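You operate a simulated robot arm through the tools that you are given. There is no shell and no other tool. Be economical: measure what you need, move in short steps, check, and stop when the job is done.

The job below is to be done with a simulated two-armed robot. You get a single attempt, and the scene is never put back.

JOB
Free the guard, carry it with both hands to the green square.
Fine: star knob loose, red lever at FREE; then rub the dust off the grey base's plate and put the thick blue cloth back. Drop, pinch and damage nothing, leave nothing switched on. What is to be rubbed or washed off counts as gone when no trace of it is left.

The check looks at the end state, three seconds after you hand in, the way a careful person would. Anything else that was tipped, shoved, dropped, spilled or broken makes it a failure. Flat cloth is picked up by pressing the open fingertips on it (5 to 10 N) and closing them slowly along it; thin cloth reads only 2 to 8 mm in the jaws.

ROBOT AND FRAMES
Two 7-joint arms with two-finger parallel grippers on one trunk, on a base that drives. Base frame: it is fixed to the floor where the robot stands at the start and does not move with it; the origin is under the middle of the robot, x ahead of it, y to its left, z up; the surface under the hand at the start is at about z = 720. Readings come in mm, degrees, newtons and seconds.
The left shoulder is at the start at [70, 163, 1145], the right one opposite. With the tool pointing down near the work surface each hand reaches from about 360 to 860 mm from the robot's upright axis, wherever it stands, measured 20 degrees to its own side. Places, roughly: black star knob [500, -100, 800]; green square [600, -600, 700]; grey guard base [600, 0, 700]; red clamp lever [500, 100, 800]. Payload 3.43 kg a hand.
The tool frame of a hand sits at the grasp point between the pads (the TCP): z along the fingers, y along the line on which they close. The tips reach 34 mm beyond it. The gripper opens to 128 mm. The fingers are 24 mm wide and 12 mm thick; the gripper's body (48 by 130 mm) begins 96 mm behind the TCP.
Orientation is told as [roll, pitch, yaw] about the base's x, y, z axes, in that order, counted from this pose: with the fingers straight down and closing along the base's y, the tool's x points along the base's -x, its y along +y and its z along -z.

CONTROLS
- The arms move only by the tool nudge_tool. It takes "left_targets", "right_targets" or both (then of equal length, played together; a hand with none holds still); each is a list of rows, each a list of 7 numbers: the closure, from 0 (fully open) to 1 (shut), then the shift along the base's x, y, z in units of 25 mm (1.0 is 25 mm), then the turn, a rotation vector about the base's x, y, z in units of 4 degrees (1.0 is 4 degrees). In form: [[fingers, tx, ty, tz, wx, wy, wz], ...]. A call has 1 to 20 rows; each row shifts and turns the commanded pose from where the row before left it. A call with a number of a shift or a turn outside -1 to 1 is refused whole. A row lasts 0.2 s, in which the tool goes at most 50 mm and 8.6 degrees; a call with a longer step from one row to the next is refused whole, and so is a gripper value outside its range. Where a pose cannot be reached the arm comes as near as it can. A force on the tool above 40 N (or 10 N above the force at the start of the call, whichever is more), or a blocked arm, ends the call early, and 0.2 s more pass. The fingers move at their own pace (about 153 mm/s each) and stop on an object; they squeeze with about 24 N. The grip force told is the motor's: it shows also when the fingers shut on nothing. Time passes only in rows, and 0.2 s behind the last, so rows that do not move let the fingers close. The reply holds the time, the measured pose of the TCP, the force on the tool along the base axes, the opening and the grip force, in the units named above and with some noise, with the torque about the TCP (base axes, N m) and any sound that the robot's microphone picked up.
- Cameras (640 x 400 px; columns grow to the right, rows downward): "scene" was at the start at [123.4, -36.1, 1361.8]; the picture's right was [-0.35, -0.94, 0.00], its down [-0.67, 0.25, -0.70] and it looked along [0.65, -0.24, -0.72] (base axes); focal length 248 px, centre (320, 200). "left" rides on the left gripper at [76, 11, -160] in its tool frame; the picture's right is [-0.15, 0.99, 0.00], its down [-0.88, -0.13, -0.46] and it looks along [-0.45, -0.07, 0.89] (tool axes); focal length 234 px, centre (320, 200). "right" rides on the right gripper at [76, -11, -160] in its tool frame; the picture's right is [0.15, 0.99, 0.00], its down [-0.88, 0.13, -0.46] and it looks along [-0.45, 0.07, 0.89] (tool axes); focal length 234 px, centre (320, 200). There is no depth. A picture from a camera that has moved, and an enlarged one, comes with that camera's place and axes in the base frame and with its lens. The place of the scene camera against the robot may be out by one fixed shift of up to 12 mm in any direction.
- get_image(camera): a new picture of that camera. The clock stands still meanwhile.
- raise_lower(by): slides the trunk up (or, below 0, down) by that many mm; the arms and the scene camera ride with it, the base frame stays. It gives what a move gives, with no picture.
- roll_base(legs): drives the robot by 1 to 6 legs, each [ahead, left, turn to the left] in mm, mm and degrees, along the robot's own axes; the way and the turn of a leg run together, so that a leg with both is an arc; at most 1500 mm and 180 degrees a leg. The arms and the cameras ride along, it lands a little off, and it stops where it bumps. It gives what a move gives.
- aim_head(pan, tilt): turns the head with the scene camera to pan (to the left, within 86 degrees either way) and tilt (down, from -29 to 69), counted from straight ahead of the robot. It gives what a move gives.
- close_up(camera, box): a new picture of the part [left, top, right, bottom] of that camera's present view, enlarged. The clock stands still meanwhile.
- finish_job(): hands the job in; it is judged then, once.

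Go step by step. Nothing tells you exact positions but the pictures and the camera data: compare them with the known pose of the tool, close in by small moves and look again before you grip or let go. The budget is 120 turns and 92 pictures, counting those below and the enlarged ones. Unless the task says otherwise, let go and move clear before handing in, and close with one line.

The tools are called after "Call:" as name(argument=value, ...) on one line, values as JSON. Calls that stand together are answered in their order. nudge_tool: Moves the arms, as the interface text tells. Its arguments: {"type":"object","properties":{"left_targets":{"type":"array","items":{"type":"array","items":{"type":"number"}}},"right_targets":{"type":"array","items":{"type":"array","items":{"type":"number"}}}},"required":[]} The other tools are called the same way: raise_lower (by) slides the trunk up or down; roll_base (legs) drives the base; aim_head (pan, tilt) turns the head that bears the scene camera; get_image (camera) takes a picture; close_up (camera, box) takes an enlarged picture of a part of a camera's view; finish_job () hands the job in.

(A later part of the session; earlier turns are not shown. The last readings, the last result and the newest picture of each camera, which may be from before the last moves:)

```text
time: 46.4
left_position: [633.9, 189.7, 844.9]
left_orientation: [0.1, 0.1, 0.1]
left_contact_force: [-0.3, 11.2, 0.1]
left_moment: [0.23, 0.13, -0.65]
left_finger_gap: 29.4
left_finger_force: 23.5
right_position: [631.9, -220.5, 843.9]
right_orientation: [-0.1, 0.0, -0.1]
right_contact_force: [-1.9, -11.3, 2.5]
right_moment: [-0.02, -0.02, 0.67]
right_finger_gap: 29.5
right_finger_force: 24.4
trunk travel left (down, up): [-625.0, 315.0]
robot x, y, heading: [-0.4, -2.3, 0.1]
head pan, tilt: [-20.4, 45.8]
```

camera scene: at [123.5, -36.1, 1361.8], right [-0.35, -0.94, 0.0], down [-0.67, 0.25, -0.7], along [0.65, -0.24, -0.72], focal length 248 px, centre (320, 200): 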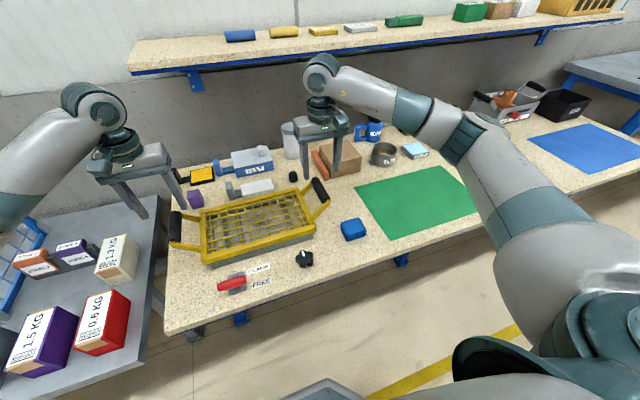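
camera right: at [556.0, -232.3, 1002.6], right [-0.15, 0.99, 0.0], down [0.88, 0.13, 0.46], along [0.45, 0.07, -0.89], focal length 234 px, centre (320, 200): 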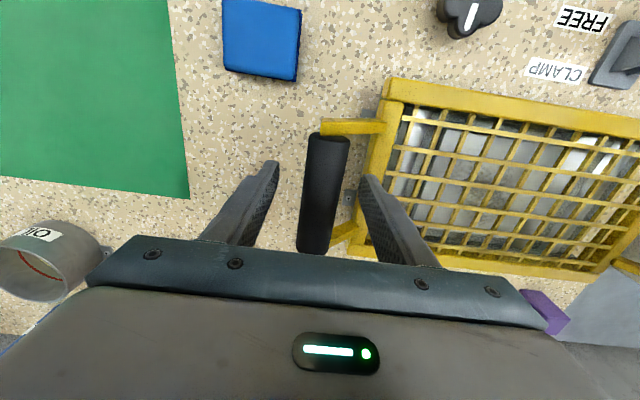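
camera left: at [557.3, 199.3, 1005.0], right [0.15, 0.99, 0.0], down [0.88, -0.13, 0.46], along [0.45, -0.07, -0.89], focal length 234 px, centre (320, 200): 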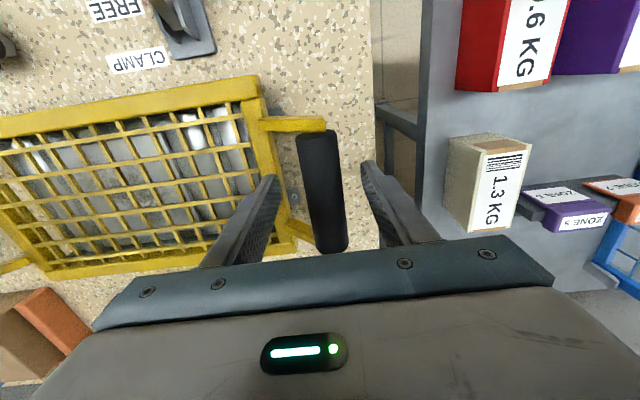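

Both grip at 29.5 mm. I relieve the side force a little and lift 25 mm slowly together.

Call:
nudge_tool(left_targets=[[1, 0, 0.06, 0, 0, 0, 0], [1, 0, 0, 0.1, 0, 0, 0], [1, 0, 0, 0.2, 0, 0, 0], [1, 0, 0, 0.2, 0, 0, 0], [1, 0, 0, 0.2, 0, 0, 0], [1, 0, 0, 0.3, 0, 0, 0], [1, 0, 0, 0, 0, 0, 0]], right_targets=[[1, 0, -0.06, 0, 0, 0, 0], [1, 0, 0, 0.1, 0, 0, 0], [1, 0, 0, 0.2, 0, 0, 0], [1, 0, 0, 0.2, 0, 0, 0], [1, 0, 0, 0.2, 0, 0, 0], [1, 0, 0, 0.3, 0, 0, 0], [1, 0, 0, 0, 0, 0, 0]])

Call:
get_image(camera="scene")

```text
time: 48.0
left_position: [635.6, 189.1, 869.0]
left_orientation: [0.0, 0.0, -0.1]
left_contact_force: [-3.1, -8.9, -5.3]
left_moment: [-0.06, 0.04, -0.76]
left_finger_gap: 29.5
left_finger_force: 23.9
right_position: [633.2, -222.1, 867.3]
right_orientation: [0.1, -0.1, 0.0]
right_contact_force: [2.9, 9.8, -5.0]
right_moment: [0.08, 0.0, -0.66]
right_finger_gap: 29.7
right_finger_force: 23.9
trunk travel left (down, up): [-625.0, 315.0]
robot x, y, heading: [1.7, -2.3, 0.0]
head pan, tilt: [-20.4, 45.8]
```

```text
60 pictures are left
camera scene: at [124.9, -36.1, 1361.6], right [-0.35, -0.94, 0.0], down [-0.67, 0.25, -0.7], along [0.65, -0.24, -0.72], focal length 248 px, centre (320, 200)
```

scene: 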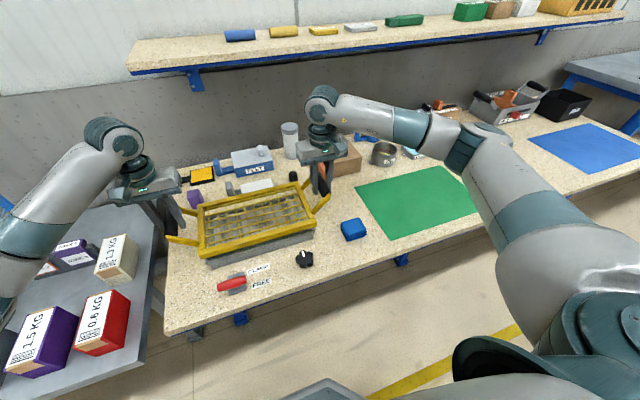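

The guard is free and hangs evenly (~1 kg). Green square spans x 465–722, y -781…-383; I lift further before driving sideways.

Call:
nudge_tool(left_targets=[[1, 0, -0.03, 0.3, 0, 0, 0], [1, 0, 0, 0.4, 0, 0, 0], [1, 0, 0, 0.4, 0, 0, 0], [1, 0, 0, 0.4, 0, 0, 0], [1, 0, 0, 0.4, 0, 0, 0], [1, 0, 0, 0.4, 0, 0, 0], [1, 0, 0, 0.4, 0, 0, 0], [1, 0, 0, 0.3, 0, 0, 0], [1, 0, 0, 0, 0, 0, 0]], right_targets=[[1, 0, 0.03, 0.3, 0, 0, 0], [1, 0, 0, 0.4, 0, 0, 0], [1, 0, 0, 0.4, 0, 0, 0], [1, 0, 0, 0.4, 0, 0, 0], [1, 0, 0, 0.4, 0, 0, 0], [1, 0, 0, 0.4, 0, 0, 0], [1, 0, 0, 0.4, 0, 0, 0], [1, 0, 0, 0.3, 0, 0, 0], [1, 0, 0, 0, 0, 0, 0]])

Call:
get_image(camera="scene")

```text
time: 50.0
left_position: [633.5, 188.6, 942.6]
left_orientation: [0.1, 0.2, -0.1]
left_contact_force: [-3.2, -12.2, -4.7]
left_moment: [-0.23, -0.04, -0.55]
left_finger_gap: 29.6
left_finger_force: 24.1
right_position: [632.9, -221.6, 942.0]
right_orientation: [0.0, 0.1, 0.0]
right_contact_force: [2.1, 11.7, -5.5]
right_moment: [0.02, 0.13, -0.54]
right_finger_gap: 29.4
right_finger_force: 23.8
trunk travel left (down, up): [-625.0, 315.0]
robot x, y, heading: [-3.0, 0.6, -0.0]
head pan, tilt: [-20.4, 45.8]
```

```text
59 pictures are left
camera scene: at [124.9, -36.2, 1361.6], right [-0.35, -0.94, 0.0], down [-0.67, 0.25, -0.7], along [0.65, -0.24, -0.72], focal length 248 px, centre (320, 200)
```

scene: 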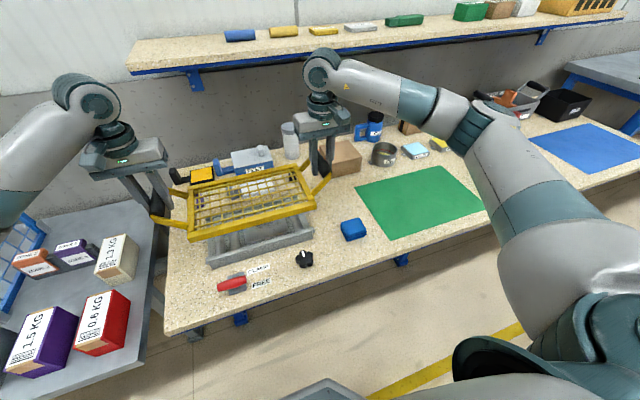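

Held level and clear. I drive right in a first leg.

Call:
nudge_tool(left_targets=[[1, 0, -0.05, 0, 0, 0, 0], [1, 0, 0, 0, 0, 0, 0]], right_targets=[[1, 0, 0.05, 0, 0, 0, 0], [1, 0, 0, 0, 0, 0, 0]])

Call:
roll_base(legs=[[-40, -250, 0]])

Call:
get_image(camera="scene")

```text
time: 50.6
left_position: [635.0, 189.1, 944.4]
left_orientation: [0.1, 0.0, 0.1]
left_contact_force: [0.3, 2.2, -5.7]
left_moment: [0.15, 0.11, -0.59]
left_finger_gap: 29.6
left_finger_force: 24.1
right_position: [635.1, -220.8, 942.1]
right_orientation: [0.0, 0.2, 0.0]
right_contact_force: [-0.8, -1.6, -4.7]
right_moment: [0.03, -0.05, 0.8]
right_finger_gap: 29.2
right_finger_force: 23.9
trunk travel left (down, up): [-625.0, 315.0]
robot x, y, heading: [-2.9, 1.3, -0.2]
head pan, tilt: [-20.4, 45.8]
```

```text
time: 52.4
left_position: [595.5, -60.1, 943.7]
left_orientation: [0.1, 0.1, 0.0]
left_contact_force: [0.4, 23.3, -5.3]
left_moment: [0.18, 0.03, -0.51]
left_finger_gap: 29.5
left_finger_force: 23.9
right_position: [591.6, -470.2, 941.8]
right_orientation: [-0.1, 0.1, -0.2]
right_contact_force: [0.4, -24.2, -6.0]
right_moment: [-0.21, 0.04, 0.61]
right_finger_gap: 29.7
right_finger_force: 23.7
trunk travel left (down, up): [-625.0, 315.0]
robot x, y, heading: [-42.7, -248.7, -0.5]
head pan, tilt: [-20.4, 45.8]
```

```text
58 pictures are left
camera scene: at [84.3, -284.6, 1361.6], right [-0.35, -0.94, 0.0], down [-0.67, 0.25, -0.7], along [0.65, -0.24, -0.72], focal length 248 px, centre (320, 200)
```

scene: 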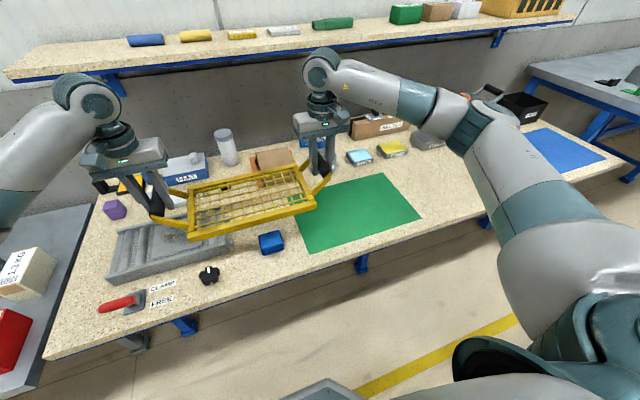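

The guard rides well; I relieve the side force slightly and drive the rest.

Call:
nudge_tool(left_targets=[[1, 0, 0.04, 0, 0, 0, 0], [1, 0, 0, 0, 0, 0, 0]], right_targets=[[1, 0, -0.04, 0, 0, 0, 0], [1, 0, 0, 0, 0, 0, 0]])

Call:
roll_base(legs=[[0, -316, 0]])

Call:
get_image(camera="scene")

Call:
get_image(camera="right")

Call:
get_image(camera="left")

```text
time: 53.0
left_position: [594.5, -60.4, 942.9]
left_orientation: [0.1, 0.1, -0.1]
left_contact_force: [1.6, -7.5, -4.9]
left_moment: [-0.1, 0.0, 0.24]
left_finger_gap: 29.4
left_finger_force: 23.8
right_position: [593.1, -470.3, 943.1]
right_orientation: [-0.1, 0.0, 0.0]
right_contact_force: [-1.7, 7.6, -5.9]
right_moment: [0.0, 0.03, 0.5]
right_finger_gap: 29.8
right_finger_force: 24.1
trunk travel left (down, up): [-625.0, 315.0]
robot x, y, heading: [-37.4, -249.7, -0.3]
head pan, tilt: [-20.4, 45.8]
```

```text
time: 55.1
left_position: [593.3, -371.0, 943.5]
left_orientation: [0.0, 0.1, -0.2]
left_contact_force: [2.9, -20.1, -5.6]
left_moment: [-0.22, 0.1, 0.47]
left_finger_gap: 29.5
left_finger_force: 24.2
right_position: [590.6, -781.0, 941.9]
right_orientation: [-0.1, 0.1, -0.3]
right_contact_force: [-2.5, 21.0, -5.3]
right_moment: [0.17, -0.01, 0.64]
right_finger_gap: 29.5
right_finger_force: 24.1
trunk travel left (down, up): [-625.0, 315.0]
robot x, y, heading: [-39.9, -552.4, -0.3]
head pan, tilt: [-20.4, 45.8]
```

```text
57 pictures are left
camera scene: at [83.0, -593.6, 1361.6], right [-0.35, -0.94, 0.0], down [-0.67, 0.25, -0.7], along [0.65, -0.25, -0.72], focal length 248 px, centre (320, 200)
```

scene: 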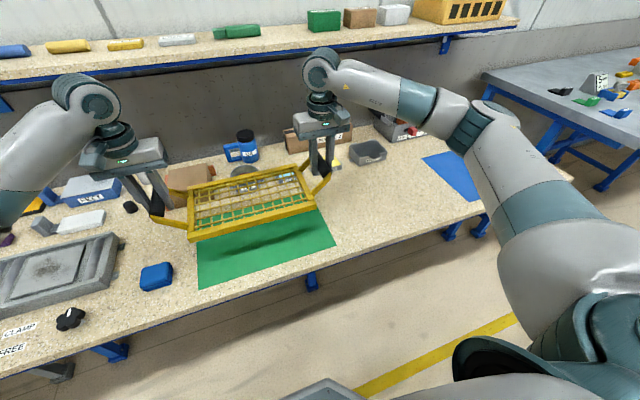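

```text
56 pictures are left
camera right: at [514.9, -792.4, 1101.5], right [-0.14, 0.99, 0.0], down [0.88, 0.13, 0.45], along [0.45, 0.06, -0.89], focal length 234 px, centre (320, 200)
```

right: 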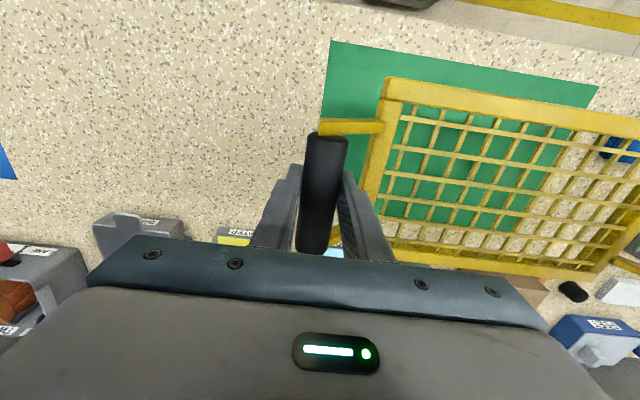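

```text
55 pictures are left
camera left: at [518.3, -359.1, 1103.6], right [0.15, 0.99, 0.0], down [0.88, -0.13, 0.45], along [0.45, -0.07, -0.89], focal length 234 px, centre (320, 200)
```

left: 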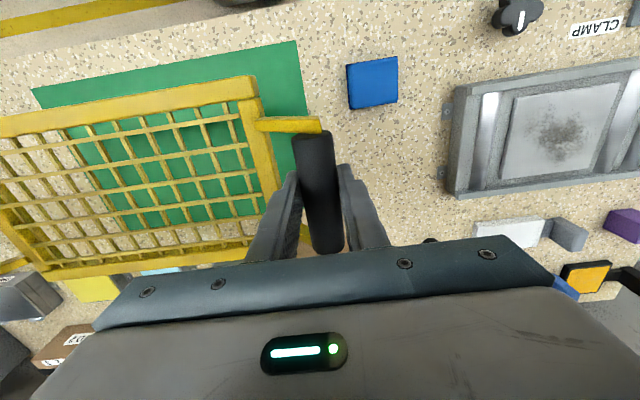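

The guard's centre is at (592,-576), the square's centre at (594,-586). I shift 10 mm right and lower, first quickly, then stepwise.

Call:
nudge_tool(left_targets=[[1, 0, -0.24, 0, 0, 0, 0], [1, 0.04, -0.2, -0.3, 0, 0, 0], [1, 0, 0, -0.5, 0, 0, 0], [1, 0, 0, -0.5, 0, 0, 0], [1, 0, 0, -0.5, 0, 0, 0], [1, 0, 0, -0.5, 0, 0, 0], [1, 0, 0, -0.5, 0, 0, 0], [1, 0, 0, -0.5, 0, 0, 0], [1, 0, 0, -0.5, 0, 0, 0], [1, 0, 0, -0.4, 0, 0, 0], [1, 0, 0, 0, 0, 0, 0]], right_targets=[[1, 0, -0.18, 0, 0, 0, 0], [1, 0.1, -0.18, -0.3, 0, 0, 0], [1, 0, 0, -0.5, 0, 0, 0], [1, 0, 0, -0.5, 0, 0, 0], [1, 0, 0, -0.5, 0, 0, 0], [1, 0, 0, -0.5, 0, 0, 0], [1, 0, 0, -0.5, 0, 0, 0], [1, 0, 0, -0.5, 0, 0, 0], [1, 0, 0, -0.5, 0, 0, 0], [1, 0, 0, -0.4, 0, 0, 0], [1, 0, 0, 0, 0, 0, 0]])

Call:
get_image(camera="scene")

```text
time: 57.5
left_position: [593.9, -380.9, 837.0]
left_orientation: [0.2, 0.1, -0.3]
left_contact_force: [3.9, 22.1, -4.1]
left_moment: [0.07, -0.07, 0.75]
left_finger_gap: 29.7
left_finger_force: 24.0
right_position: [592.0, -789.3, 837.2]
right_orientation: [-0.1, 0.1, -0.2]
right_contact_force: [-3.5, -21.7, -5.8]
right_moment: [-0.26, 0.07, 0.7]
right_finger_gap: 29.6
right_finger_force: 24.3
trunk travel left (down, up): [-625.0, 315.0]
robot x, y, heading: [-44.2, -557.4, -0.3]
head pan, tilt: [-20.4, 45.8]
```

```text
54 pictures are left
camera scene: at [82.8, -593.4, 1361.7], right [-0.35, -0.94, 0.0], down [-0.67, 0.25, -0.7], along [0.65, -0.25, -0.72], focal length 248 px, centre (320, 200)
```

scene: 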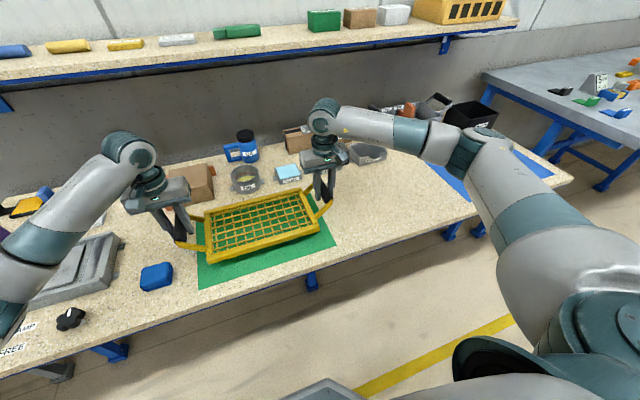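

Call:
nudge_tool(left_targets=[[1, 0, 0.025, -0.15, 0, 0, 0], [1, 0, 0, -0.15, 0, 0, 0], [1, 0, 0, -0.15, 0, 0, 0], [1, 0, 0, -0.15, 0, 0, 0], [1, 0, 0, -0.15, 0, 0, 0], [1, 0, 0, -0.15, 0, 0, 0]], right_targets=[[1, 0, -0.025, -0.15, 0, 0, 0], [1, 0, 0, -0.15, 0, 0, 0], [1, 0, 0, -0.15, 0, 0, 0], [1, 0, 0, -0.15, 0, 0, 0], [1, 0, 0, -0.15, 0, 0, 0], [1, 0, 0, -0.15, 0, 0, 0]])

Call:
close_up(camera="scene", box=[160, 150, 360, 300])

```text
time: 58.9
left_position: [595.4, -380.8, 815.0]
left_orientation: [0.0, 0.1, -0.2]
left_contact_force: [1.2, 21.4, -5.3]
left_moment: [0.17, 0.08, 0.44]
left_finger_gap: 29.4
left_finger_force: 23.2
right_position: [593.6, -789.4, 812.9]
right_orientation: [-0.1, 0.1, -0.3]
right_contact_force: [-1.5, -21.1, -5.6]
right_moment: [-0.22, -0.01, 0.38]
right_finger_gap: 29.4
right_finger_force: 24.2
trunk travel left (down, up): [-625.0, 315.0]
robot x, y, heading: [-44.1, -557.2, -0.0]
head pan, tilt: [-20.4, 45.8]
```

```text
2.67 times, centred on (260, 225) of scene
camera zoom: at [83.1, -593.3, 1361.6], right [-0.35, -0.94, 0.0], down [-0.67, 0.25, -0.7], along [0.65, -0.25, -0.72], focal length 660 px, centre (480, 133)
```

zoom: 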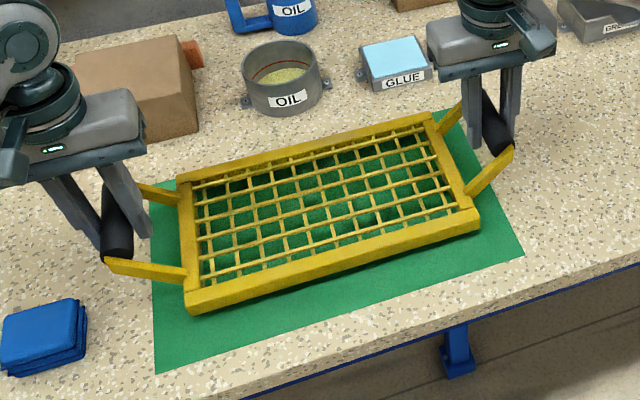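

Call:
nudge_tool(left_targets=[[1, 0, 0.03, -0.1, 0, 0, 0], [1, 0, 0, -0.1, 0, 0, 0], [1, 0, 0, -0.1, 0, 0, 0], [1, 0, 0, -0.1, 0, 0, 0], [1, 0, 0, -0.1, 0, 0, 0]], right_targets=[[1, 0, -0.03, -0.1, 0, 0, 0], [1, 0, 0, -0.1, 0, 0, 0], [1, 0, 0, -0.1, 0, 0, 0], [1, 0, 0, -0.1, 0, 0, 0], [1, 0, 0, -0.1, 0, 0, 0]])

```text
time: 60.1
left_position: [595.4, -381.1, 802.0]
left_orientation: [0.0, 0.0, -0.3]
left_contact_force: [3.9, 10.1, -4.6]
left_moment: [0.04, -0.02, 0.75]
left_finger_gap: 29.6
left_finger_force: 24.1
right_position: [595.2, -790.4, 801.3]
right_orientation: [0.1, 0.0, -0.2]
right_contact_force: [-4.1, -10.2, -6.3]
right_moment: [-0.1, 0.07, 0.75]
right_finger_gap: 29.7
right_finger_force: 24.3
trunk travel left (down, up): [-625.0, 315.0]
robot x, y, heading: [-38.3, -557.1, -0.2]
head pan, tilt: [-20.4, 45.8]
```

Call:
nudge_tool(left_targets=[[1, 0, 0.01, -0.1, 0, 0, 0], [1, 0, 0, -0.1, 0, 0, 0], [1, 0, 0, -0.1, 0, 0, 0], [1, 0, 0, -0.1, 0, 0, 0]], right_targets=[[1, 0, -0.01, -0.1, 0, 0, 0], [1, 0, 0, -0.1, 0, 0, 0], [1, 0, 0, -0.1, 0, 0, 0], [1, 0, 0, -0.1, 0, 0, 0]])

Call:
close_up(camera="scene", box=[160, 150, 360, 300])

```text
time: 61.1
left_position: [594.9, -380.9, 799.9]
left_orientation: [-0.1, -0.6, -0.2]
left_contact_force: [10.8, 2.7, 28.2]
left_moment: [-0.1, 0.24, 0.49]
left_finger_gap: 29.5
left_finger_force: 23.9
right_position: [593.6, -789.5, 798.4]
right_orientation: [0.1, -0.7, -0.2]
right_contact_force: [6.2, -5.0, 29.9]
right_moment: [-0.16, 0.36, 0.53]
right_finger_gap: 29.6
right_finger_force: 23.8
trunk travel left (down, up): [-625.0, 315.0]
robot x, y, heading: [-43.0, -554.9, -0.4]
head pan, tilt: [-20.4, 45.8]
```

```text
2.67 times, centred on (260, 225) of scene
camera zoom: at [77.7, -593.3, 1363.3], right [-0.35, -0.94, 0.0], down [-0.67, 0.25, -0.7], along [0.66, -0.25, -0.71], focal length 660 px, centre (480, 133)
```

zoom: 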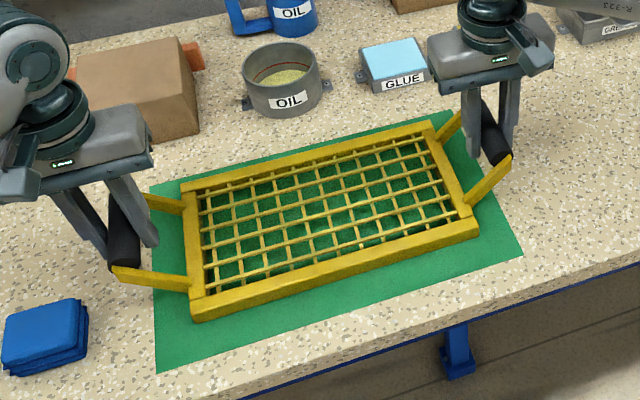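

Landed (both press ~29 N). I ease off until light, then open the fingers slowly and look.

Call:
nudge_tool(left_targets=[[1, 0, 0, 0.15, 0, 0, 0], [1, 0, 0, 0.08, 0, 0, 0], [0.9, 0, 0, 0, 0, 0, 0], [0.75, 0, 0, 0, 0, 0, 0], [0.6, 0, 0, 0, 0, 0, 0], [0.5, 0, 0, 0, 0, 0, 0], [0.5, 0, 0, 0, 0, 0, 0]], right_targets=[[1, 0, 0, 0.15, 0, 0, 0], [1, 0, 0, 0.08, 0, 0, 0], [0.9, 0, 0, 0, 0, 0, 0], [0.75, 0, 0, 0, 0, 0, 0], [0.6, 0, 0, 0, 0, 0, 0], [0.5, 0, 0, 0, 0, 0, 0], [0.5, 0, 0, 0, 0, 0, 0]])

Call:
get_image(camera="left")

Call:
get_image(camera="right")

```text
time: 62.7
left_position: [595.0, -380.2, 799.9]
left_orientation: [0.1, 0.2, -0.2]
left_contact_force: [0.4, -0.5, 0.5]
left_moment: [-0.01, -0.02, 0.02]
left_finger_gap: 63.8
left_finger_force: 0.0
right_position: [593.3, -792.9, 798.6]
right_orientation: [0.1, 0.0, -0.3]
right_contact_force: [-0.2, -0.5, -0.3]
right_moment: [-0.01, -0.01, 0.01]
right_finger_gap: 64.0
right_finger_force: 0.1
trunk travel left (down, up): [-625.0, 315.0]
robot x, y, heading: [-40.8, -555.1, -0.1]
head pan, tilt: [-20.4, 45.8]
```

```text
51 pictures are left
camera left: at [518.2, -368.5, 960.0], right [0.15, 0.99, 0.0], down [0.88, -0.13, 0.45], along [0.45, -0.07, -0.89], focal length 234 px, centre (320, 200)
```

left: 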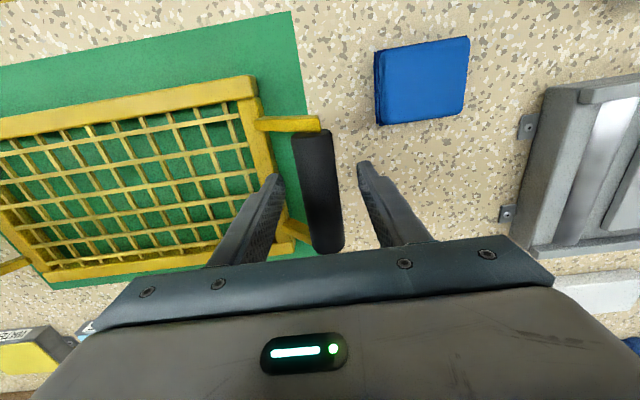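

```text
50 pictures are left
camera right: at [516.7, -802.9, 957.8], right [-0.14, 0.99, 0.0], down [0.88, 0.13, 0.46], along [0.45, 0.06, -0.89], focal length 234 px, centre (320, 200)
```

right: 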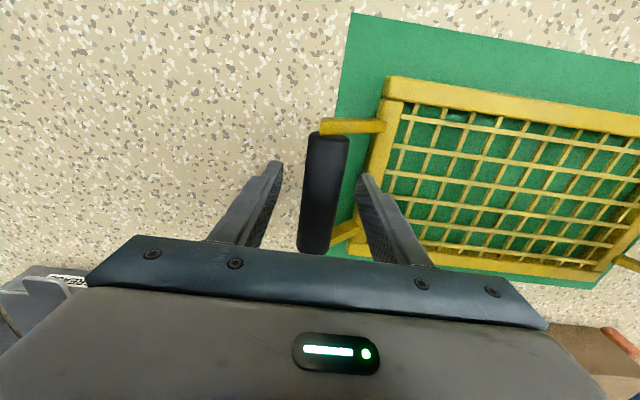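

The guard sits level inside the green square. I lift both hands clear and drive back to the start.

Call:
nudge_tool(left_targets=[[0.5, 0, 0, 0.4, 0, 0, 0], [0.4, 0, 0, 0.6, 0, 0, 0], [0.4, 0, 0, 1, 0, 0, 0], [0.4, 0, 0, 1, 0, 0, 0], [0.4, 0, 0, 1, 0, 0, 0], [0.4, 0, 0, 1, 0, 0, 0], [0.4, 0, 0, 1, 0, 0, 0], [0.4, 0, 0, 1, 0, 0, 0], [0.4, 0, 0, 1, 0, 0, 0]], right_targets=[[0.5, 0, 0, 0.4, 0, 0, 0], [0.4, 0, 0, 0.6, 0, 0, 0], [0.4, 0, 0, 1, 0, 0, 0], [0.4, 0, 0, 1, 0, 0, 0], [0.4, 0, 0, 1, 0, 0, 0], [0.4, 0, 0, 1, 0, 0, 0], [0.4, 0, 0, 1, 0, 0, 0], [0.4, 0, 0, 1, 0, 0, 0], [0.4, 0, 0, 1, 0, 0, 0]])

Call:
roll_base(legs=[[40, 557, 0.3]])

Call:
get_image(camera="scene")

Call:
get_image(camera="right")

```text
time: 64.7
left_position: [594.0, -380.2, 1000.2]
left_orientation: [0.1, -0.1, -0.2]
left_contact_force: [-0.3, -0.3, 0.0]
left_moment: [0.0, -0.02, -0.03]
left_finger_gap: 77.0
left_finger_force: 0.1
right_position: [592.1, -790.5, 1000.4]
right_orientation: [-0.1, 0.0, -0.3]
right_contact_force: [-0.9, -0.5, 0.4]
right_moment: [0.01, -0.01, -0.03]
right_finger_gap: 77.0
right_finger_force: 0.1
trunk travel left (down, up): [-625.0, 315.0]
robot x, y, heading: [-42.5, -556.6, -0.4]
head pan, tilt: [-20.4, 45.8]
```

```text
time: 67.9
left_position: [635.9, 179.6, 999.1]
left_orientation: [0.1, 0.0, 0.0]
left_contact_force: [-0.3, 0.0, 0.9]
left_moment: [0.0, 0.02, -0.01]
left_finger_gap: 76.8
left_finger_force: 0.1
right_position: [635.3, -230.6, 998.7]
right_orientation: [0.1, 0.0, -0.1]
right_contact_force: [-0.7, -0.2, 0.3]
right_moment: [0.0, -0.01, -0.01]
right_finger_gap: 77.0
right_finger_force: 0.1
trunk travel left (down, up): [-625.0, 315.0]
robot x, y, heading: [0.6, -0.6, -0.3]
head pan, tilt: [-20.4, 45.8]
```

```text
49 pictures are left
camera scene: at [124.0, -34.9, 1361.8], right [-0.35, -0.94, 0.0], down [-0.67, 0.25, -0.7], along [0.65, -0.24, -0.72], focal length 248 px, centre (320, 200)
```

scene: 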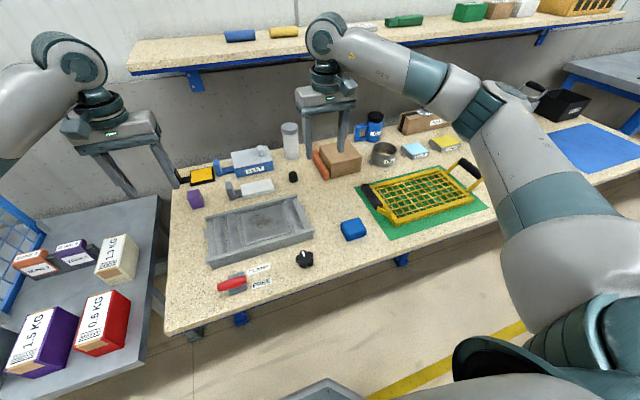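

```text
48 pictures are left
camera right: at [559.6, -242.7, 1158.8], right [-0.15, 0.99, 0.0], down [0.88, 0.13, 0.46], along [0.45, 0.07, -0.89], focal length 234 px, centre (320, 200)
```

right: 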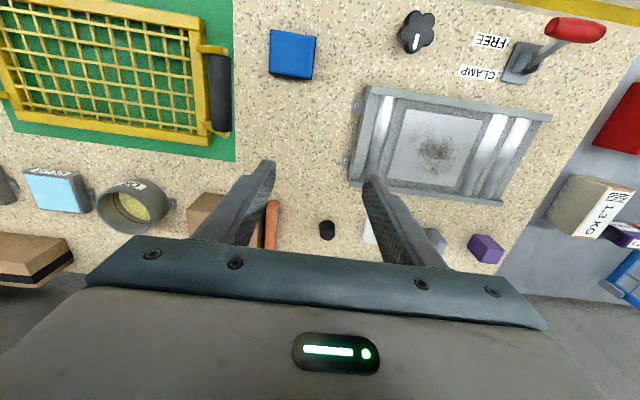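

Everything in place. Next the right hand goes above the blue cloth (≈(531,-289)), the left hand parks aside.

Call:
nudge_tool(right_targets=[[0.2, -0.5, -0.3, 0, 0, 0, 0], [0.2, -0.5, -0.3, -0.4, 0, 0, 0], [0.2, -0.5, -0.3, -0.4, 0, 0, 0], [0.2, -0.5, -0.3, -0.5, 0, 0, 0], [0.2, -0.5, -0.3, -0.5, 0, 0, 0], [0.2, -0.5, -0.3, -0.5, 0, 0, 0], [0.2, -0.5, -0.3, -0.5, 0, 0, 0], [0.2, -0.5, -0.2, -0.5, 0, 0, 0], [0.2, -0.2, 0, -0.5, 0, 0, 0], [0.2, 0, 0, -0.5, 0, 0, 0], [0.2, 0, 0, 0, 0, 0, 0]], left_targets=[[0.4, 0, 0.5, 0, 0, 0, 0], [0.4, 0, 0.5, 0, 0, 0, 0], [0.4, 0, 0.5, 0, 0, 0, 0], [0.4, 0, 0.5, 0, 0, 0, 0], [0.4, 0, 0.5, 0, 0, 0, 0], [0.4, 0, 0.5, 0, 0, 0, 0], [0.4, 0, 0.5, 0, 0, 0, 0], [0.4, 0, 0.5, 0, 0, 0, 0], [0.4, 0, 0, 0, 0, 0, 0], [0.4, 0, 0, 0, 0, 0, 0], [0.4, 0, 0, 0, 0, 0, 0]])

Call:
get_image(camera="right")

Call:
close_up(camera="scene", box=[190, 180, 390, 280])

```text
time: 70.3
left_position: [637.3, 279.6, 998.1]
left_orientation: [0.2, 0.0, 0.0]
left_contact_force: [-0.9, 0.2, 0.3]
left_moment: [0.0, 0.04, 0.01]
left_finger_gap: 77.0
left_finger_force: 0.1
right_position: [529.7, -287.4, 893.0]
right_orientation: [0.0, 0.0, -0.1]
right_contact_force: [0.2, 0.3, -0.9]
right_moment: [0.02, -0.01, 0.03]
right_finger_gap: 102.5
right_finger_force: 0.0
trunk travel left (down, up): [-625.0, 315.0]
robot x, y, heading: [1.0, 1.7, 0.1]
head pan, tilt: [-20.4, 45.8]
```

```text
47 pictures are left
camera right: at [454.3, -299.7, 1051.3], right [-0.15, 0.99, 0.0], down [0.88, 0.13, 0.46], along [0.45, 0.07, -0.89], focal length 234 px, centre (320, 200)
```

right: 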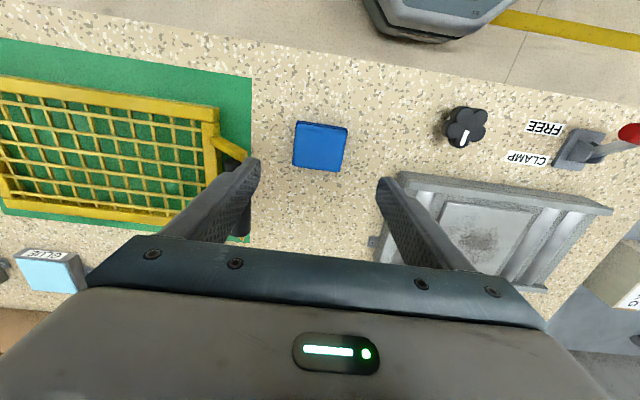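

```text
3.20 times, centred on (290, 230) of scene
camera zoom: at [123.7, -35.0, 1361.8], right [-0.35, -0.94, 0.0], down [-0.67, 0.25, -0.7], along [0.65, -0.24, -0.72], focal length 792 px, centre (416, 104)
```

zoom: 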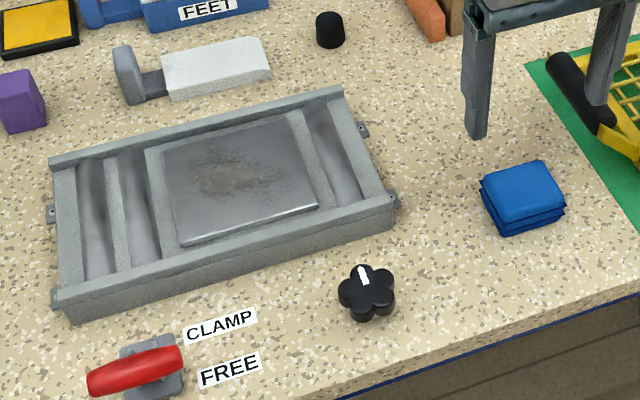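

The cloth is ~64 × 59 mm, top ≈750, centred under the hand at (530,-287.5). I descend with an 84 mm opening (guard handle stays 20 mm clear), tips to z≈732.

Call:
nudge_tool(right_targets=[[0.344, 0, 0, 0, 0, 0, 0], [0.344, 0, 0, -1, 0, 0, 0.25], [0.344, 0, 0, -1, 0, 0, 0.25], [0.344, 0, 0, -1, 0, 0, 0], [0.344, 0, 0, -0.8, 0, 0, 0], [0.344, 0, 0, -0.6, 0, 0, 0], [0.344, 0, 0, -0.4, 0, 0, 0], [0.344, 0, 0, -0.25, 0, 0, 0], [0.344, 0, 0, 0, 0, 0, 0]])

Call:
get_image(camera="right")

Call:
close_up(camera="scene", box=[300, 180, 400, 260])

```text
time: 72.3
left_position: [637.4, 281.0, 999.0]
left_orientation: [0.1, 0.0, 0.0]
left_contact_force: [-0.7, -0.6, -0.2]
left_moment: [-0.02, 0.01, 0.0]
left_finger_gap: 76.8
left_finger_force: 0.2
right_position: [531.8, -287.2, 764.2]
right_orientation: [0.0, 0.1, 2.0]
right_contact_force: [-0.5, -0.2, -0.2]
right_moment: [-0.03, -0.03, -0.02]
right_finger_gap: 83.8
right_finger_force: 0.0
trunk travel left (down, up): [-625.0, 315.0]
robot x, y, heading: [0.6, 1.1, -0.4]
head pan, tilt: [-20.4, 45.8]
```

```text
45 pictures are left
camera right: at [454.3, -302.7, 924.7], right [-0.18, 0.98, 0.0], down [0.88, 0.16, 0.46], along [0.45, 0.08, -0.89], focal length 234 px, centre (320, 200)
```

right: 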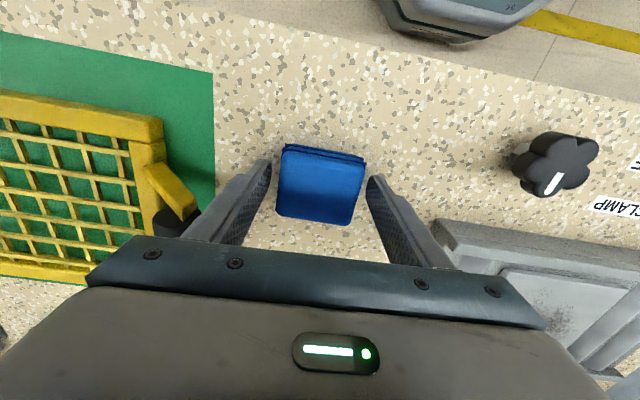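

```text
5.00 times, centred on (350, 220) of scene
camera zoom: at [123.8, -35.1, 1361.8], right [-0.35, -0.94, 0.0], down [-0.67, 0.25, -0.7], along [0.65, -0.24, -0.72], focal length 1238 px, centre (170, 100)
```

zoom: 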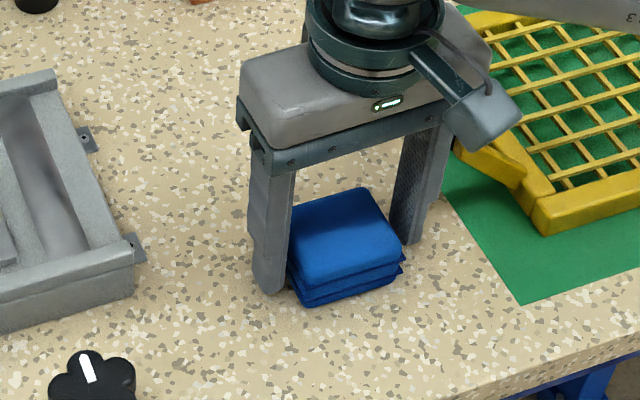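

The cloth is centred. I go 3 mm lower so all layers are held, and close slowly.

Call:
nudge_tool(right_targets=[[0.36, 0, -0.06, -0.13, 0, 0, 0], [0.42, 0, 0, 0, 0, 0, 0], [0.48, 0, 0, 0, 0, 0, 0], [0.52, 0, 0, 0, 0, 0, 0], [0.56, 0, 0, 0, 0, 0, 0], [0.6, 0, 0, 0, 0, 0, 0], [0.65, 0, 0, 0, 0, 0, 0], [0.7, 0, 0, 0, 0, 0, 0], [0.7, 0, 0, 0, 0, 0, 0]])

Call:
get_image(camera="right")

```text
time: 74.3
left_position: [636.7, 280.6, 997.7]
left_orientation: [0.1, 0.0, 0.1]
left_contact_force: [0.0, 0.3, -0.4]
left_moment: [-0.02, -0.02, 0.05]
left_finger_gap: 76.9
left_finger_force: 0.0
right_position: [530.5, -289.1, 761.0]
right_orientation: [-0.1, 0.0, 1.9]
right_contact_force: [0.4, 0.4, 0.0]
right_moment: [-0.03, 0.0, -0.01]
right_finger_gap: 64.1
right_finger_force: 23.8
trunk travel left (down, up): [-625.0, 315.0]
robot x, y, heading: [1.4, 0.1, -0.1]
head pan, tilt: [-20.4, 45.8]
```

```text
43 pictures are left
camera right: at [454.3, -304.0, 921.3], right [-0.18, 0.98, 0.0], down [0.88, 0.16, 0.46], along [0.45, 0.08, -0.89], focal length 234 px, centre (320, 200)
```

right: 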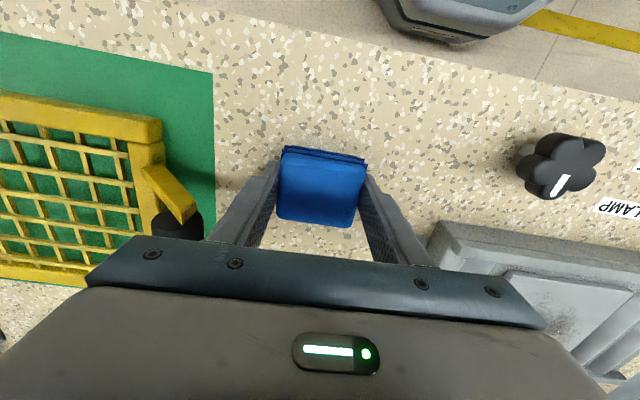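

Gripped firmly at 64 mm. Lift and carry above the plate at (638,-18).

Call:
nudge_tool(right_targets=[[1, 0, 0, 0.4, 0, 0, 0], [1, 0, 0, 0.8, 0, 0, 0], [1, 0, 0, 1, 0, 0, 0], [1, 0, 0, 1, 0, 0, 0], [1, 0, 0, 0.8, 0, 0, 0], [1, 0.4, 0.9, 0, 0, 0, 0], [1, 0.4, 0.9, 0, 0, 0, 0], [1, 0.4, 0.9, 0, 0, 0, 0], [1, 0.4, 0.9, 0, 0, 0, 0], [1, 0.4, 0.9, 0, 0, 0, 0], [1, 0.4, 0.9, 0, 0, 0, 0], [1, 0.4, 0.9, 0, 0, 0, 0], [1, 0.4, 0.9, 0, 0, 0, 0], [1, 0.4, 0.9, 0, 0, 0, 0], [1, 0.4, 0.9, 0, 0, 0, 0], [1, 0.3, 0.9, 0, 0, 0, 0], [1, 0, 0.9, 0, 0, 0, 0], [1, 0, 0, 0, 0, 0, 0]])

Call:
get_image(camera="right")

Call:
close_up(camera="scene", box=[180, 140, 380, 280])

```text
time: 78.1
left_position: [637.4, 279.1, 999.6]
left_orientation: [0.1, -0.1, 0.0]
left_contact_force: [1.0, 0.4, 0.1]
left_moment: [0.04, -0.02, 0.04]
left_finger_gap: 76.8
left_finger_force: 0.0
right_position: [637.9, -22.4, 861.5]
right_orientation: [0.1, -0.1, 1.8]
right_contact_force: [0.4, 0.6, -0.7]
right_moment: [0.02, 0.0, -0.01]
right_finger_gap: 64.0
right_finger_force: 24.1
trunk travel left (down, up): [-625.0, 315.0]
robot x, y, heading: [0.7, -0.8, -0.2]
head pan, tilt: [-20.4, 45.8]
```

```text
42 pictures are left
camera right: at [561.6, -35.2, 1020.4], right [-0.18, 0.98, 0.0], down [0.88, 0.16, 0.46], along [0.45, 0.08, -0.89], focal length 234 px, centre (320, 200)
```

right: 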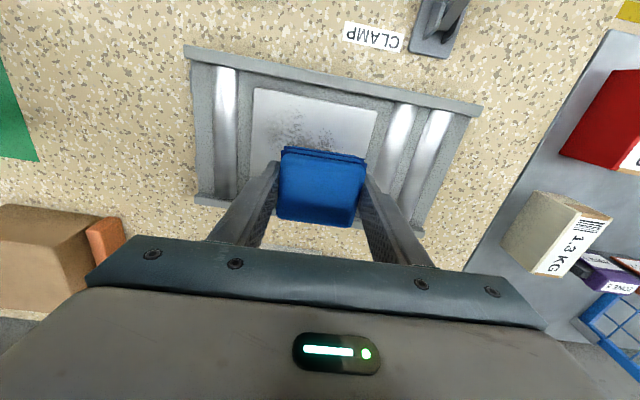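

```text
2.86 times, centred on (280, 210) of scene
camera zoom: at [123.9, -35.6, 1361.8], right [-0.35, -0.94, 0.0], down [-0.67, 0.25, -0.7], along [0.65, -0.24, -0.72], focal length 708 px, centre (434, 171)
```

zoom: 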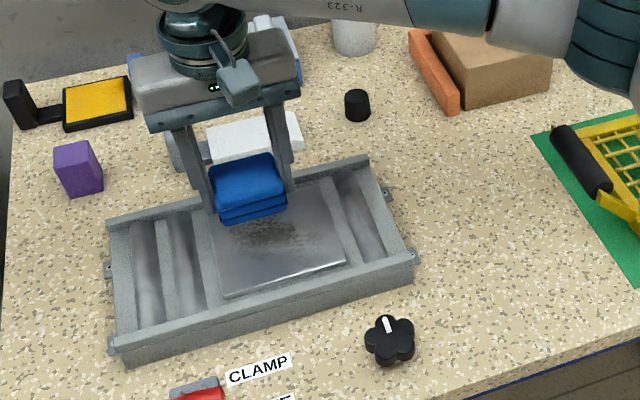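

Now descend slowly onto the plate until a light contact.

Call:
nudge_tool(right_targets=[[1, 0, 0, -0.8, 0, 0, 0], [1, 0, 0, -0.8, 0, 0, 0], [1, 0, 0, -0.6, 0, 0, 0], [1, 0, 0, -0.1, 0, 0, 0], [1, 0, 0, -0.1, 0, 0, 0], [1, 0, 0, 0, 0, 0, 0]])

Call:
close_up(camera="scene", box=[190, 160, 340, 270])

```text
time: 79.5
left_position: [636.4, 280.3, 999.3]
left_orientation: [0.1, 0.0, 0.0]
left_contact_force: [-0.7, 0.2, 0.0]
left_moment: [-0.03, -0.01, 0.02]
left_finger_gap: 76.7
left_finger_force: 0.1
right_position: [638.8, -19.2, 803.5]
right_orientation: [0.1, 0.0, 1.9]
right_contact_force: [0.5, 0.1, 2.5]
right_moment: [0.04, 0.01, -0.05]
right_finger_gap: 64.0
right_finger_force: 24.0
trunk travel left (down, up): [-625.0, 315.0]
robot x, y, heading: [5.7, 2.2, -0.2]
head pan, tilt: [-20.4, 45.8]
```

```text
3.64 times, centred on (265, 215) of scene
camera zoom: at [123.6, -35.0, 1361.9], right [-0.35, -0.94, 0.0], down [-0.67, 0.25, -0.7], along [0.65, -0.24, -0.72], focal length 900 px, centre (520, 146)
```

zoom: 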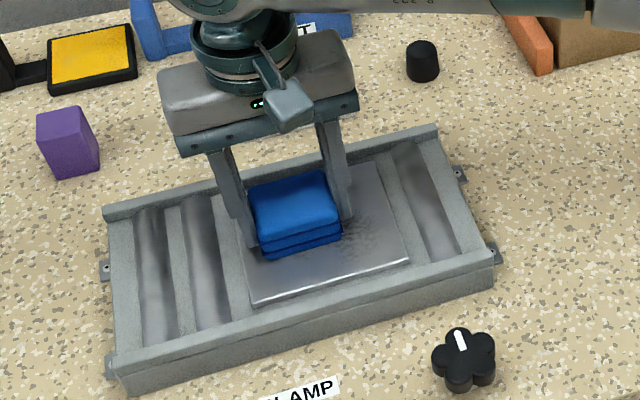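

Contact at TCP 803 (plate z≈762), so the plate's centre is about (634,-32). I press a little more and rub across it.

Call:
nudge_tool(right_targets=[[1, 0, 0, -0.1, 0, 0, 0], [1, 0, -0.25, 0, 0, 0, 0], [1, 0, -0.25, 0, 0, 0, 0], [1, 0, -0.4, 0, 0, 0, 0], [1, 0, -0.4, 0, 0, 0, 0], [1, 0, 0, 0, 0, 0, 0]])

```text
time: 80.9
left_position: [634.7, 281.4, 1000.0]
left_orientation: [0.0, -0.1, 0.0]
left_contact_force: [-0.1, 0.2, 0.1]
left_moment: [-0.01, 0.01, 0.01]
left_finger_gap: 76.6
left_finger_force: 0.1
right_position: [636.3, -50.4, 802.6]
right_orientation: [0.1, -0.3, 2.1]
right_contact_force: [0.3, 11.3, 26.9]
right_moment: [0.5, 0.08, 0.01]
right_finger_gap: 64.1
right_finger_force: 23.5
trunk travel left (down, up): [-625.0, 315.0]
robot x, y, heading: [2.8, 0.2, -0.0]
head pan, tilt: [-20.4, 45.8]
```

Pressing 27 N, a bit much; I ease to ~12 N and raster the plate.

Call:
nudge_tool(right_targets=[[1, 0, 0, 0.06, 0, 0, 0], [1, -0.55, 0, 0, 0, 0, 0], [1, -0.55, 0, 0, 0, 0, 0], [1, 0, 0.5, 0, 0, 0, 0], [1, 0, 0.5, 0, 0, 0, 0], [1, 0, 0.5, 0, 0, 0, 0], [1, 0, 0.5, 0, 0, 0, 0], [1, 0.5, 0, 0, 0, 0, 0], [1, 0, -0.5, 0, 0, 0, 0], [1, 0, -0.5, 0, 0, 0, 0], [1, 0, -0.5, 0, 0, 0, 0], [1, 0, -0.5, 0, 0, 0, 0], [1, 0.5, 0, 0, 0, 0, 0], [1, 0, 0.5, 0, 0, 0, 0], [1, 0, 0.5, 0, 0, 0, 0], [1, 0, 0.5, 0, 0, 0, 0], [1, 0, 0.5, 0, 0, 0, 0], [1, 0.5, 0, 0, 0, 0, 0]])

Call:
nudge_tool(right_targets=[[1, 0, -0.5, 0, 0, 0, 0], [1, 0, -0.5, 0, 0, 0, 0], [1, 0, -0.5, 0, 0, 0, 0], [1, 0, -0.5, 0, 0, 0, 0], [1, 0.5, 0, 0, 0, 0, 0], [1, 0, 0.5, 0, 0, 0, 0], [1, 0, 0.5, 0, 0, 0, 0], [1, 0, 0.5, 0, 0, 0, 0], [1, 0, 0.5, 0, 0, 0, 0], [1, 0.3, 0, 0, 0, 0, 0], [1, 0, -0.5, 0, 0, 0, 0], [1, 0, -0.5, 0, 0, 0, 0], [1, 0, -0.5, 0, 0, 0, 0], [1, 0, -0.5, 0, 0, 0, 0], [1, -0.6, 0.3, 0, 0, 0, 0], [1, -0.6, 0.3, 0, 0, 0, 0], [1, 0, 0, 0, 0, 0, 0]])

Call:
close_up(camera="scene", box=[190, 160, 340, 270])

```text
time: 84.7
left_position: [637.0, 280.3, 999.3]
left_orientation: [0.1, 0.0, 0.0]
left_contact_force: [0.1, 0.0, 0.5]
left_moment: [-0.01, -0.01, 0.01]
left_finger_gap: 76.8
left_finger_force: 0.1
right_position: [646.9, -2.5, 802.1]
right_orientation: [0.0, 0.0, 1.9]
right_contact_force: [-2.2, 1.2, 6.4]
right_moment: [-0.02, 0.1, -0.03]
right_finger_gap: 64.3
right_finger_force: 24.0
trunk travel left (down, up): [-625.0, 315.0]
robot x, y, heading: [-0.0, 2.1, -0.0]
head pan, tilt: [-20.4, 45.8]
```

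```text
time: 88.3
left_position: [638.0, 280.7, 998.8]
left_orientation: [0.1, 0.1, 0.0]
left_contact_force: [1.2, 0.2, 0.0]
left_moment: [0.0, 0.01, -0.03]
left_finger_gap: 76.9
left_finger_force: 0.1
right_position: [637.9, -37.9, 802.7]
right_orientation: [-0.1, 0.0, 1.9]
right_contact_force: [-0.9, -0.7, 0.3]
right_moment: [-0.01, -0.01, 0.01]
right_finger_gap: 63.8
right_finger_force: 24.0
trunk travel left (down, up): [-625.0, 315.0]
robot x, y, heading: [1.0, 1.5, -0.3]
head pan, tilt: [-20.4, 45.8]
```

```text
3.64 times, centred on (265, 215) of scene
camera zoom: at [124.1, -35.0, 1361.8], right [-0.35, -0.94, 0.0], down [-0.67, 0.25, -0.7], along [0.65, -0.24, -0.72], focal length 900 px, centre (520, 146)
```

zoom: 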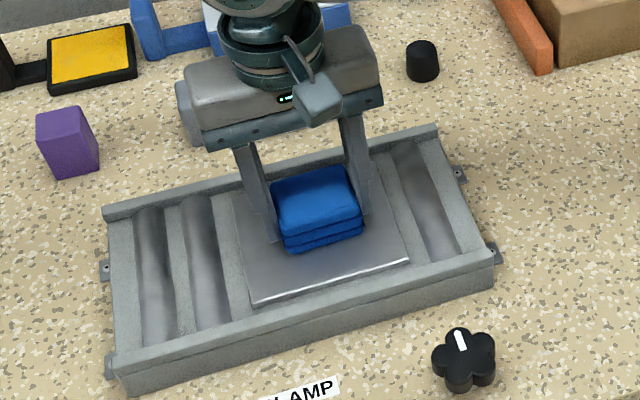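

The front part looks clean; contact got light in the second half. I lift and move aside to view the plate.

Call:
nudge_tool(right_targets=[[1, 0, 0, 0.6, 0, 0, 0], [1, 0, 0, 1, 0, 0, 0], [1, 0, 0, 1, 0, 0, 0], [1, 0, -1, 0.8, 0, 0, 0], [1, 0, -1, 0, 0, 0, 0], [1, 0, -1, 0, 0, 0, 0], [1, 0, -1, 0, 0, 0, 0], [1, 0, -1, 0, 0, 0, 0], [1, 0, 0, 0, 0, 0, 0]])

Call:
close_up(camera="scene", box=[205, 180, 325, 260])

Call:
close_up(camera="right", box=[340, 40, 580, 240])

```text
time: 90.3
left_position: [636.9, 281.4, 998.9]
left_orientation: [-0.1, 0.1, 0.0]
left_contact_force: [0.2, 0.2, 0.3]
left_moment: [-0.01, -0.01, -0.02]
left_finger_gap: 76.8
left_finger_force: 0.1
right_position: [637.6, -162.5, 883.8]
right_orientation: [-0.1, 0.0, 1.9]
right_contact_force: [0.4, 0.3, -0.2]
right_moment: [0.01, 0.01, -0.02]
right_finger_gap: 64.0
right_finger_force: 24.1
trunk travel left (down, up): [-625.0, 315.0]
robot x, y, heading: [3.6, -0.6, 0.1]
head pan, tilt: [-20.4, 45.8]
```

```text
5.00 times, centred on (265, 220) of scene
camera zoom: at [124.0, -34.4, 1361.8], right [-0.35, -0.94, 0.0], down [-0.67, 0.25, -0.7], along [0.65, -0.24, -0.72], focal length 1238 px, centre (595, 100)
```

zoom: 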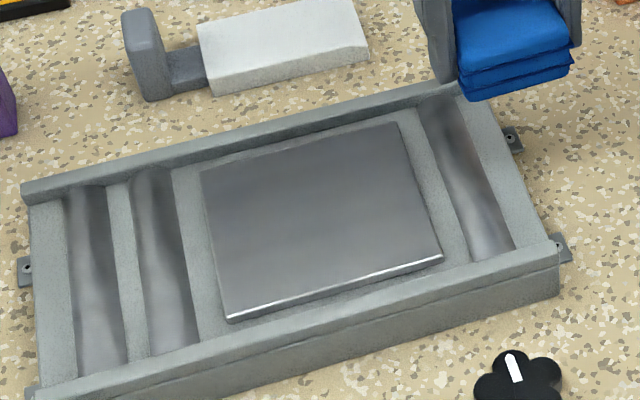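

```text
2.00 times, centred on (460, 140) of right
camera zoom: at [562.0, -175.9, 1044.3], right [-0.18, 0.98, 0.0], down [0.88, 0.16, 0.45], along [0.45, 0.08, -0.89], focal length 468 px, centre (40, 320)
```

zoom: 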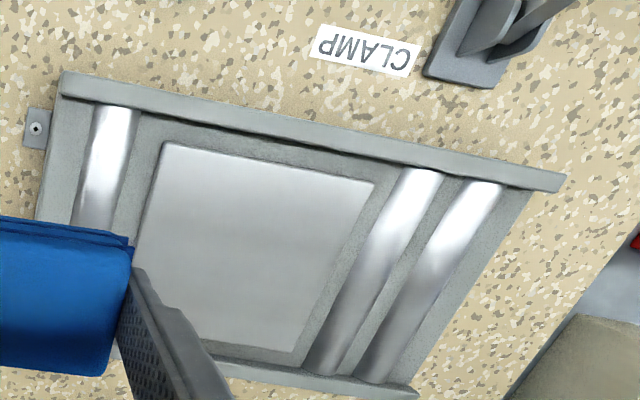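

The plate looks clean; one stronger enlargement to be sure no trace is left.

Call:
close_up(camera="scene", box=[240, 200, 300, 248])

Call:
close_up(camera="right", box=[385, 100, 485, 225])

```text
8.33 times, centred on (270, 224) of scene
camera zoom: at [124.0, -34.4, 1361.8], right [-0.35, -0.94, 0.0], down [-0.67, 0.25, -0.7], along [0.65, -0.24, -0.72], focal length 2064 px, centre (737, 0)
```

zoom: 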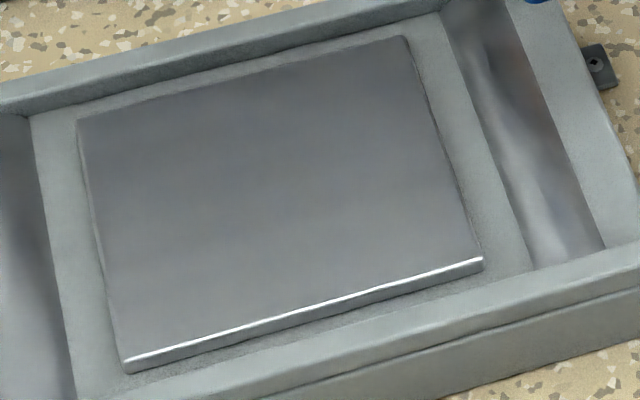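

```text
3.20 times, centred on (435, 162) of right
camera zoom: at [562.0, -175.9, 1044.3], right [-0.18, 0.98, 0.0], down [0.88, 0.16, 0.45], along [0.45, 0.08, -0.89], focal length 749 px, centre (-48, 320)
```

zoom: 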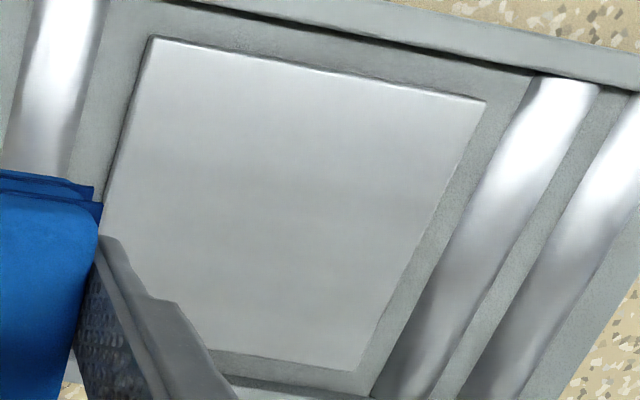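

Visually clean; as insurance I make a second full pass at light pressure.

Call:
nudge_tool(right_targets=[[1, 0, 1, 0, 0, 0, 0], [1, 0, 1, 0, 0, 0, 0], [1, 0, 1, 0, 0, 0, 0], [1, 0, 1, 0, 0, 0, 0], [1, 0, 1, 0, 0, 0, 0], [1, 0, 0.2, -0.8, 0, 0, 0], [1, 0, 0, -0.8, 0, 0, 0], [1, 0, 0, -0.8, 0, 0, 0], [1, 0, 0, -0.6, 0, 0, 0], [1, 0, 0, -0.2, 0, 0, 0], [1, 0, 0, -0.08, 0, 0, 0], [1, 0, 0, -0.06, 0, 0, 0], [1, 0, 0, 0, 0, 0, 0]])

```text
time: 93.1
left_position: [636.3, 281.4, 998.4]
left_orientation: [0.1, 0.0, 0.0]
left_contact_force: [1.1, 0.3, 0.0]
left_moment: [-0.01, -0.01, 0.0]
left_finger_gap: 76.6
left_finger_force: 0.1
right_position: [638.3, -33.1, 803.2]
right_orientation: [0.0, -0.1, 1.9]
right_contact_force: [-0.1, 0.3, -0.3]
right_moment: [-0.03, 0.02, -0.02]
right_finger_gap: 63.8
right_finger_force: 23.6
trunk travel left (down, up): [-625.0, 315.0]
robot x, y, heading: [0.2, 1.2, -0.1]
head pan, tilt: [-20.4, 45.8]
```

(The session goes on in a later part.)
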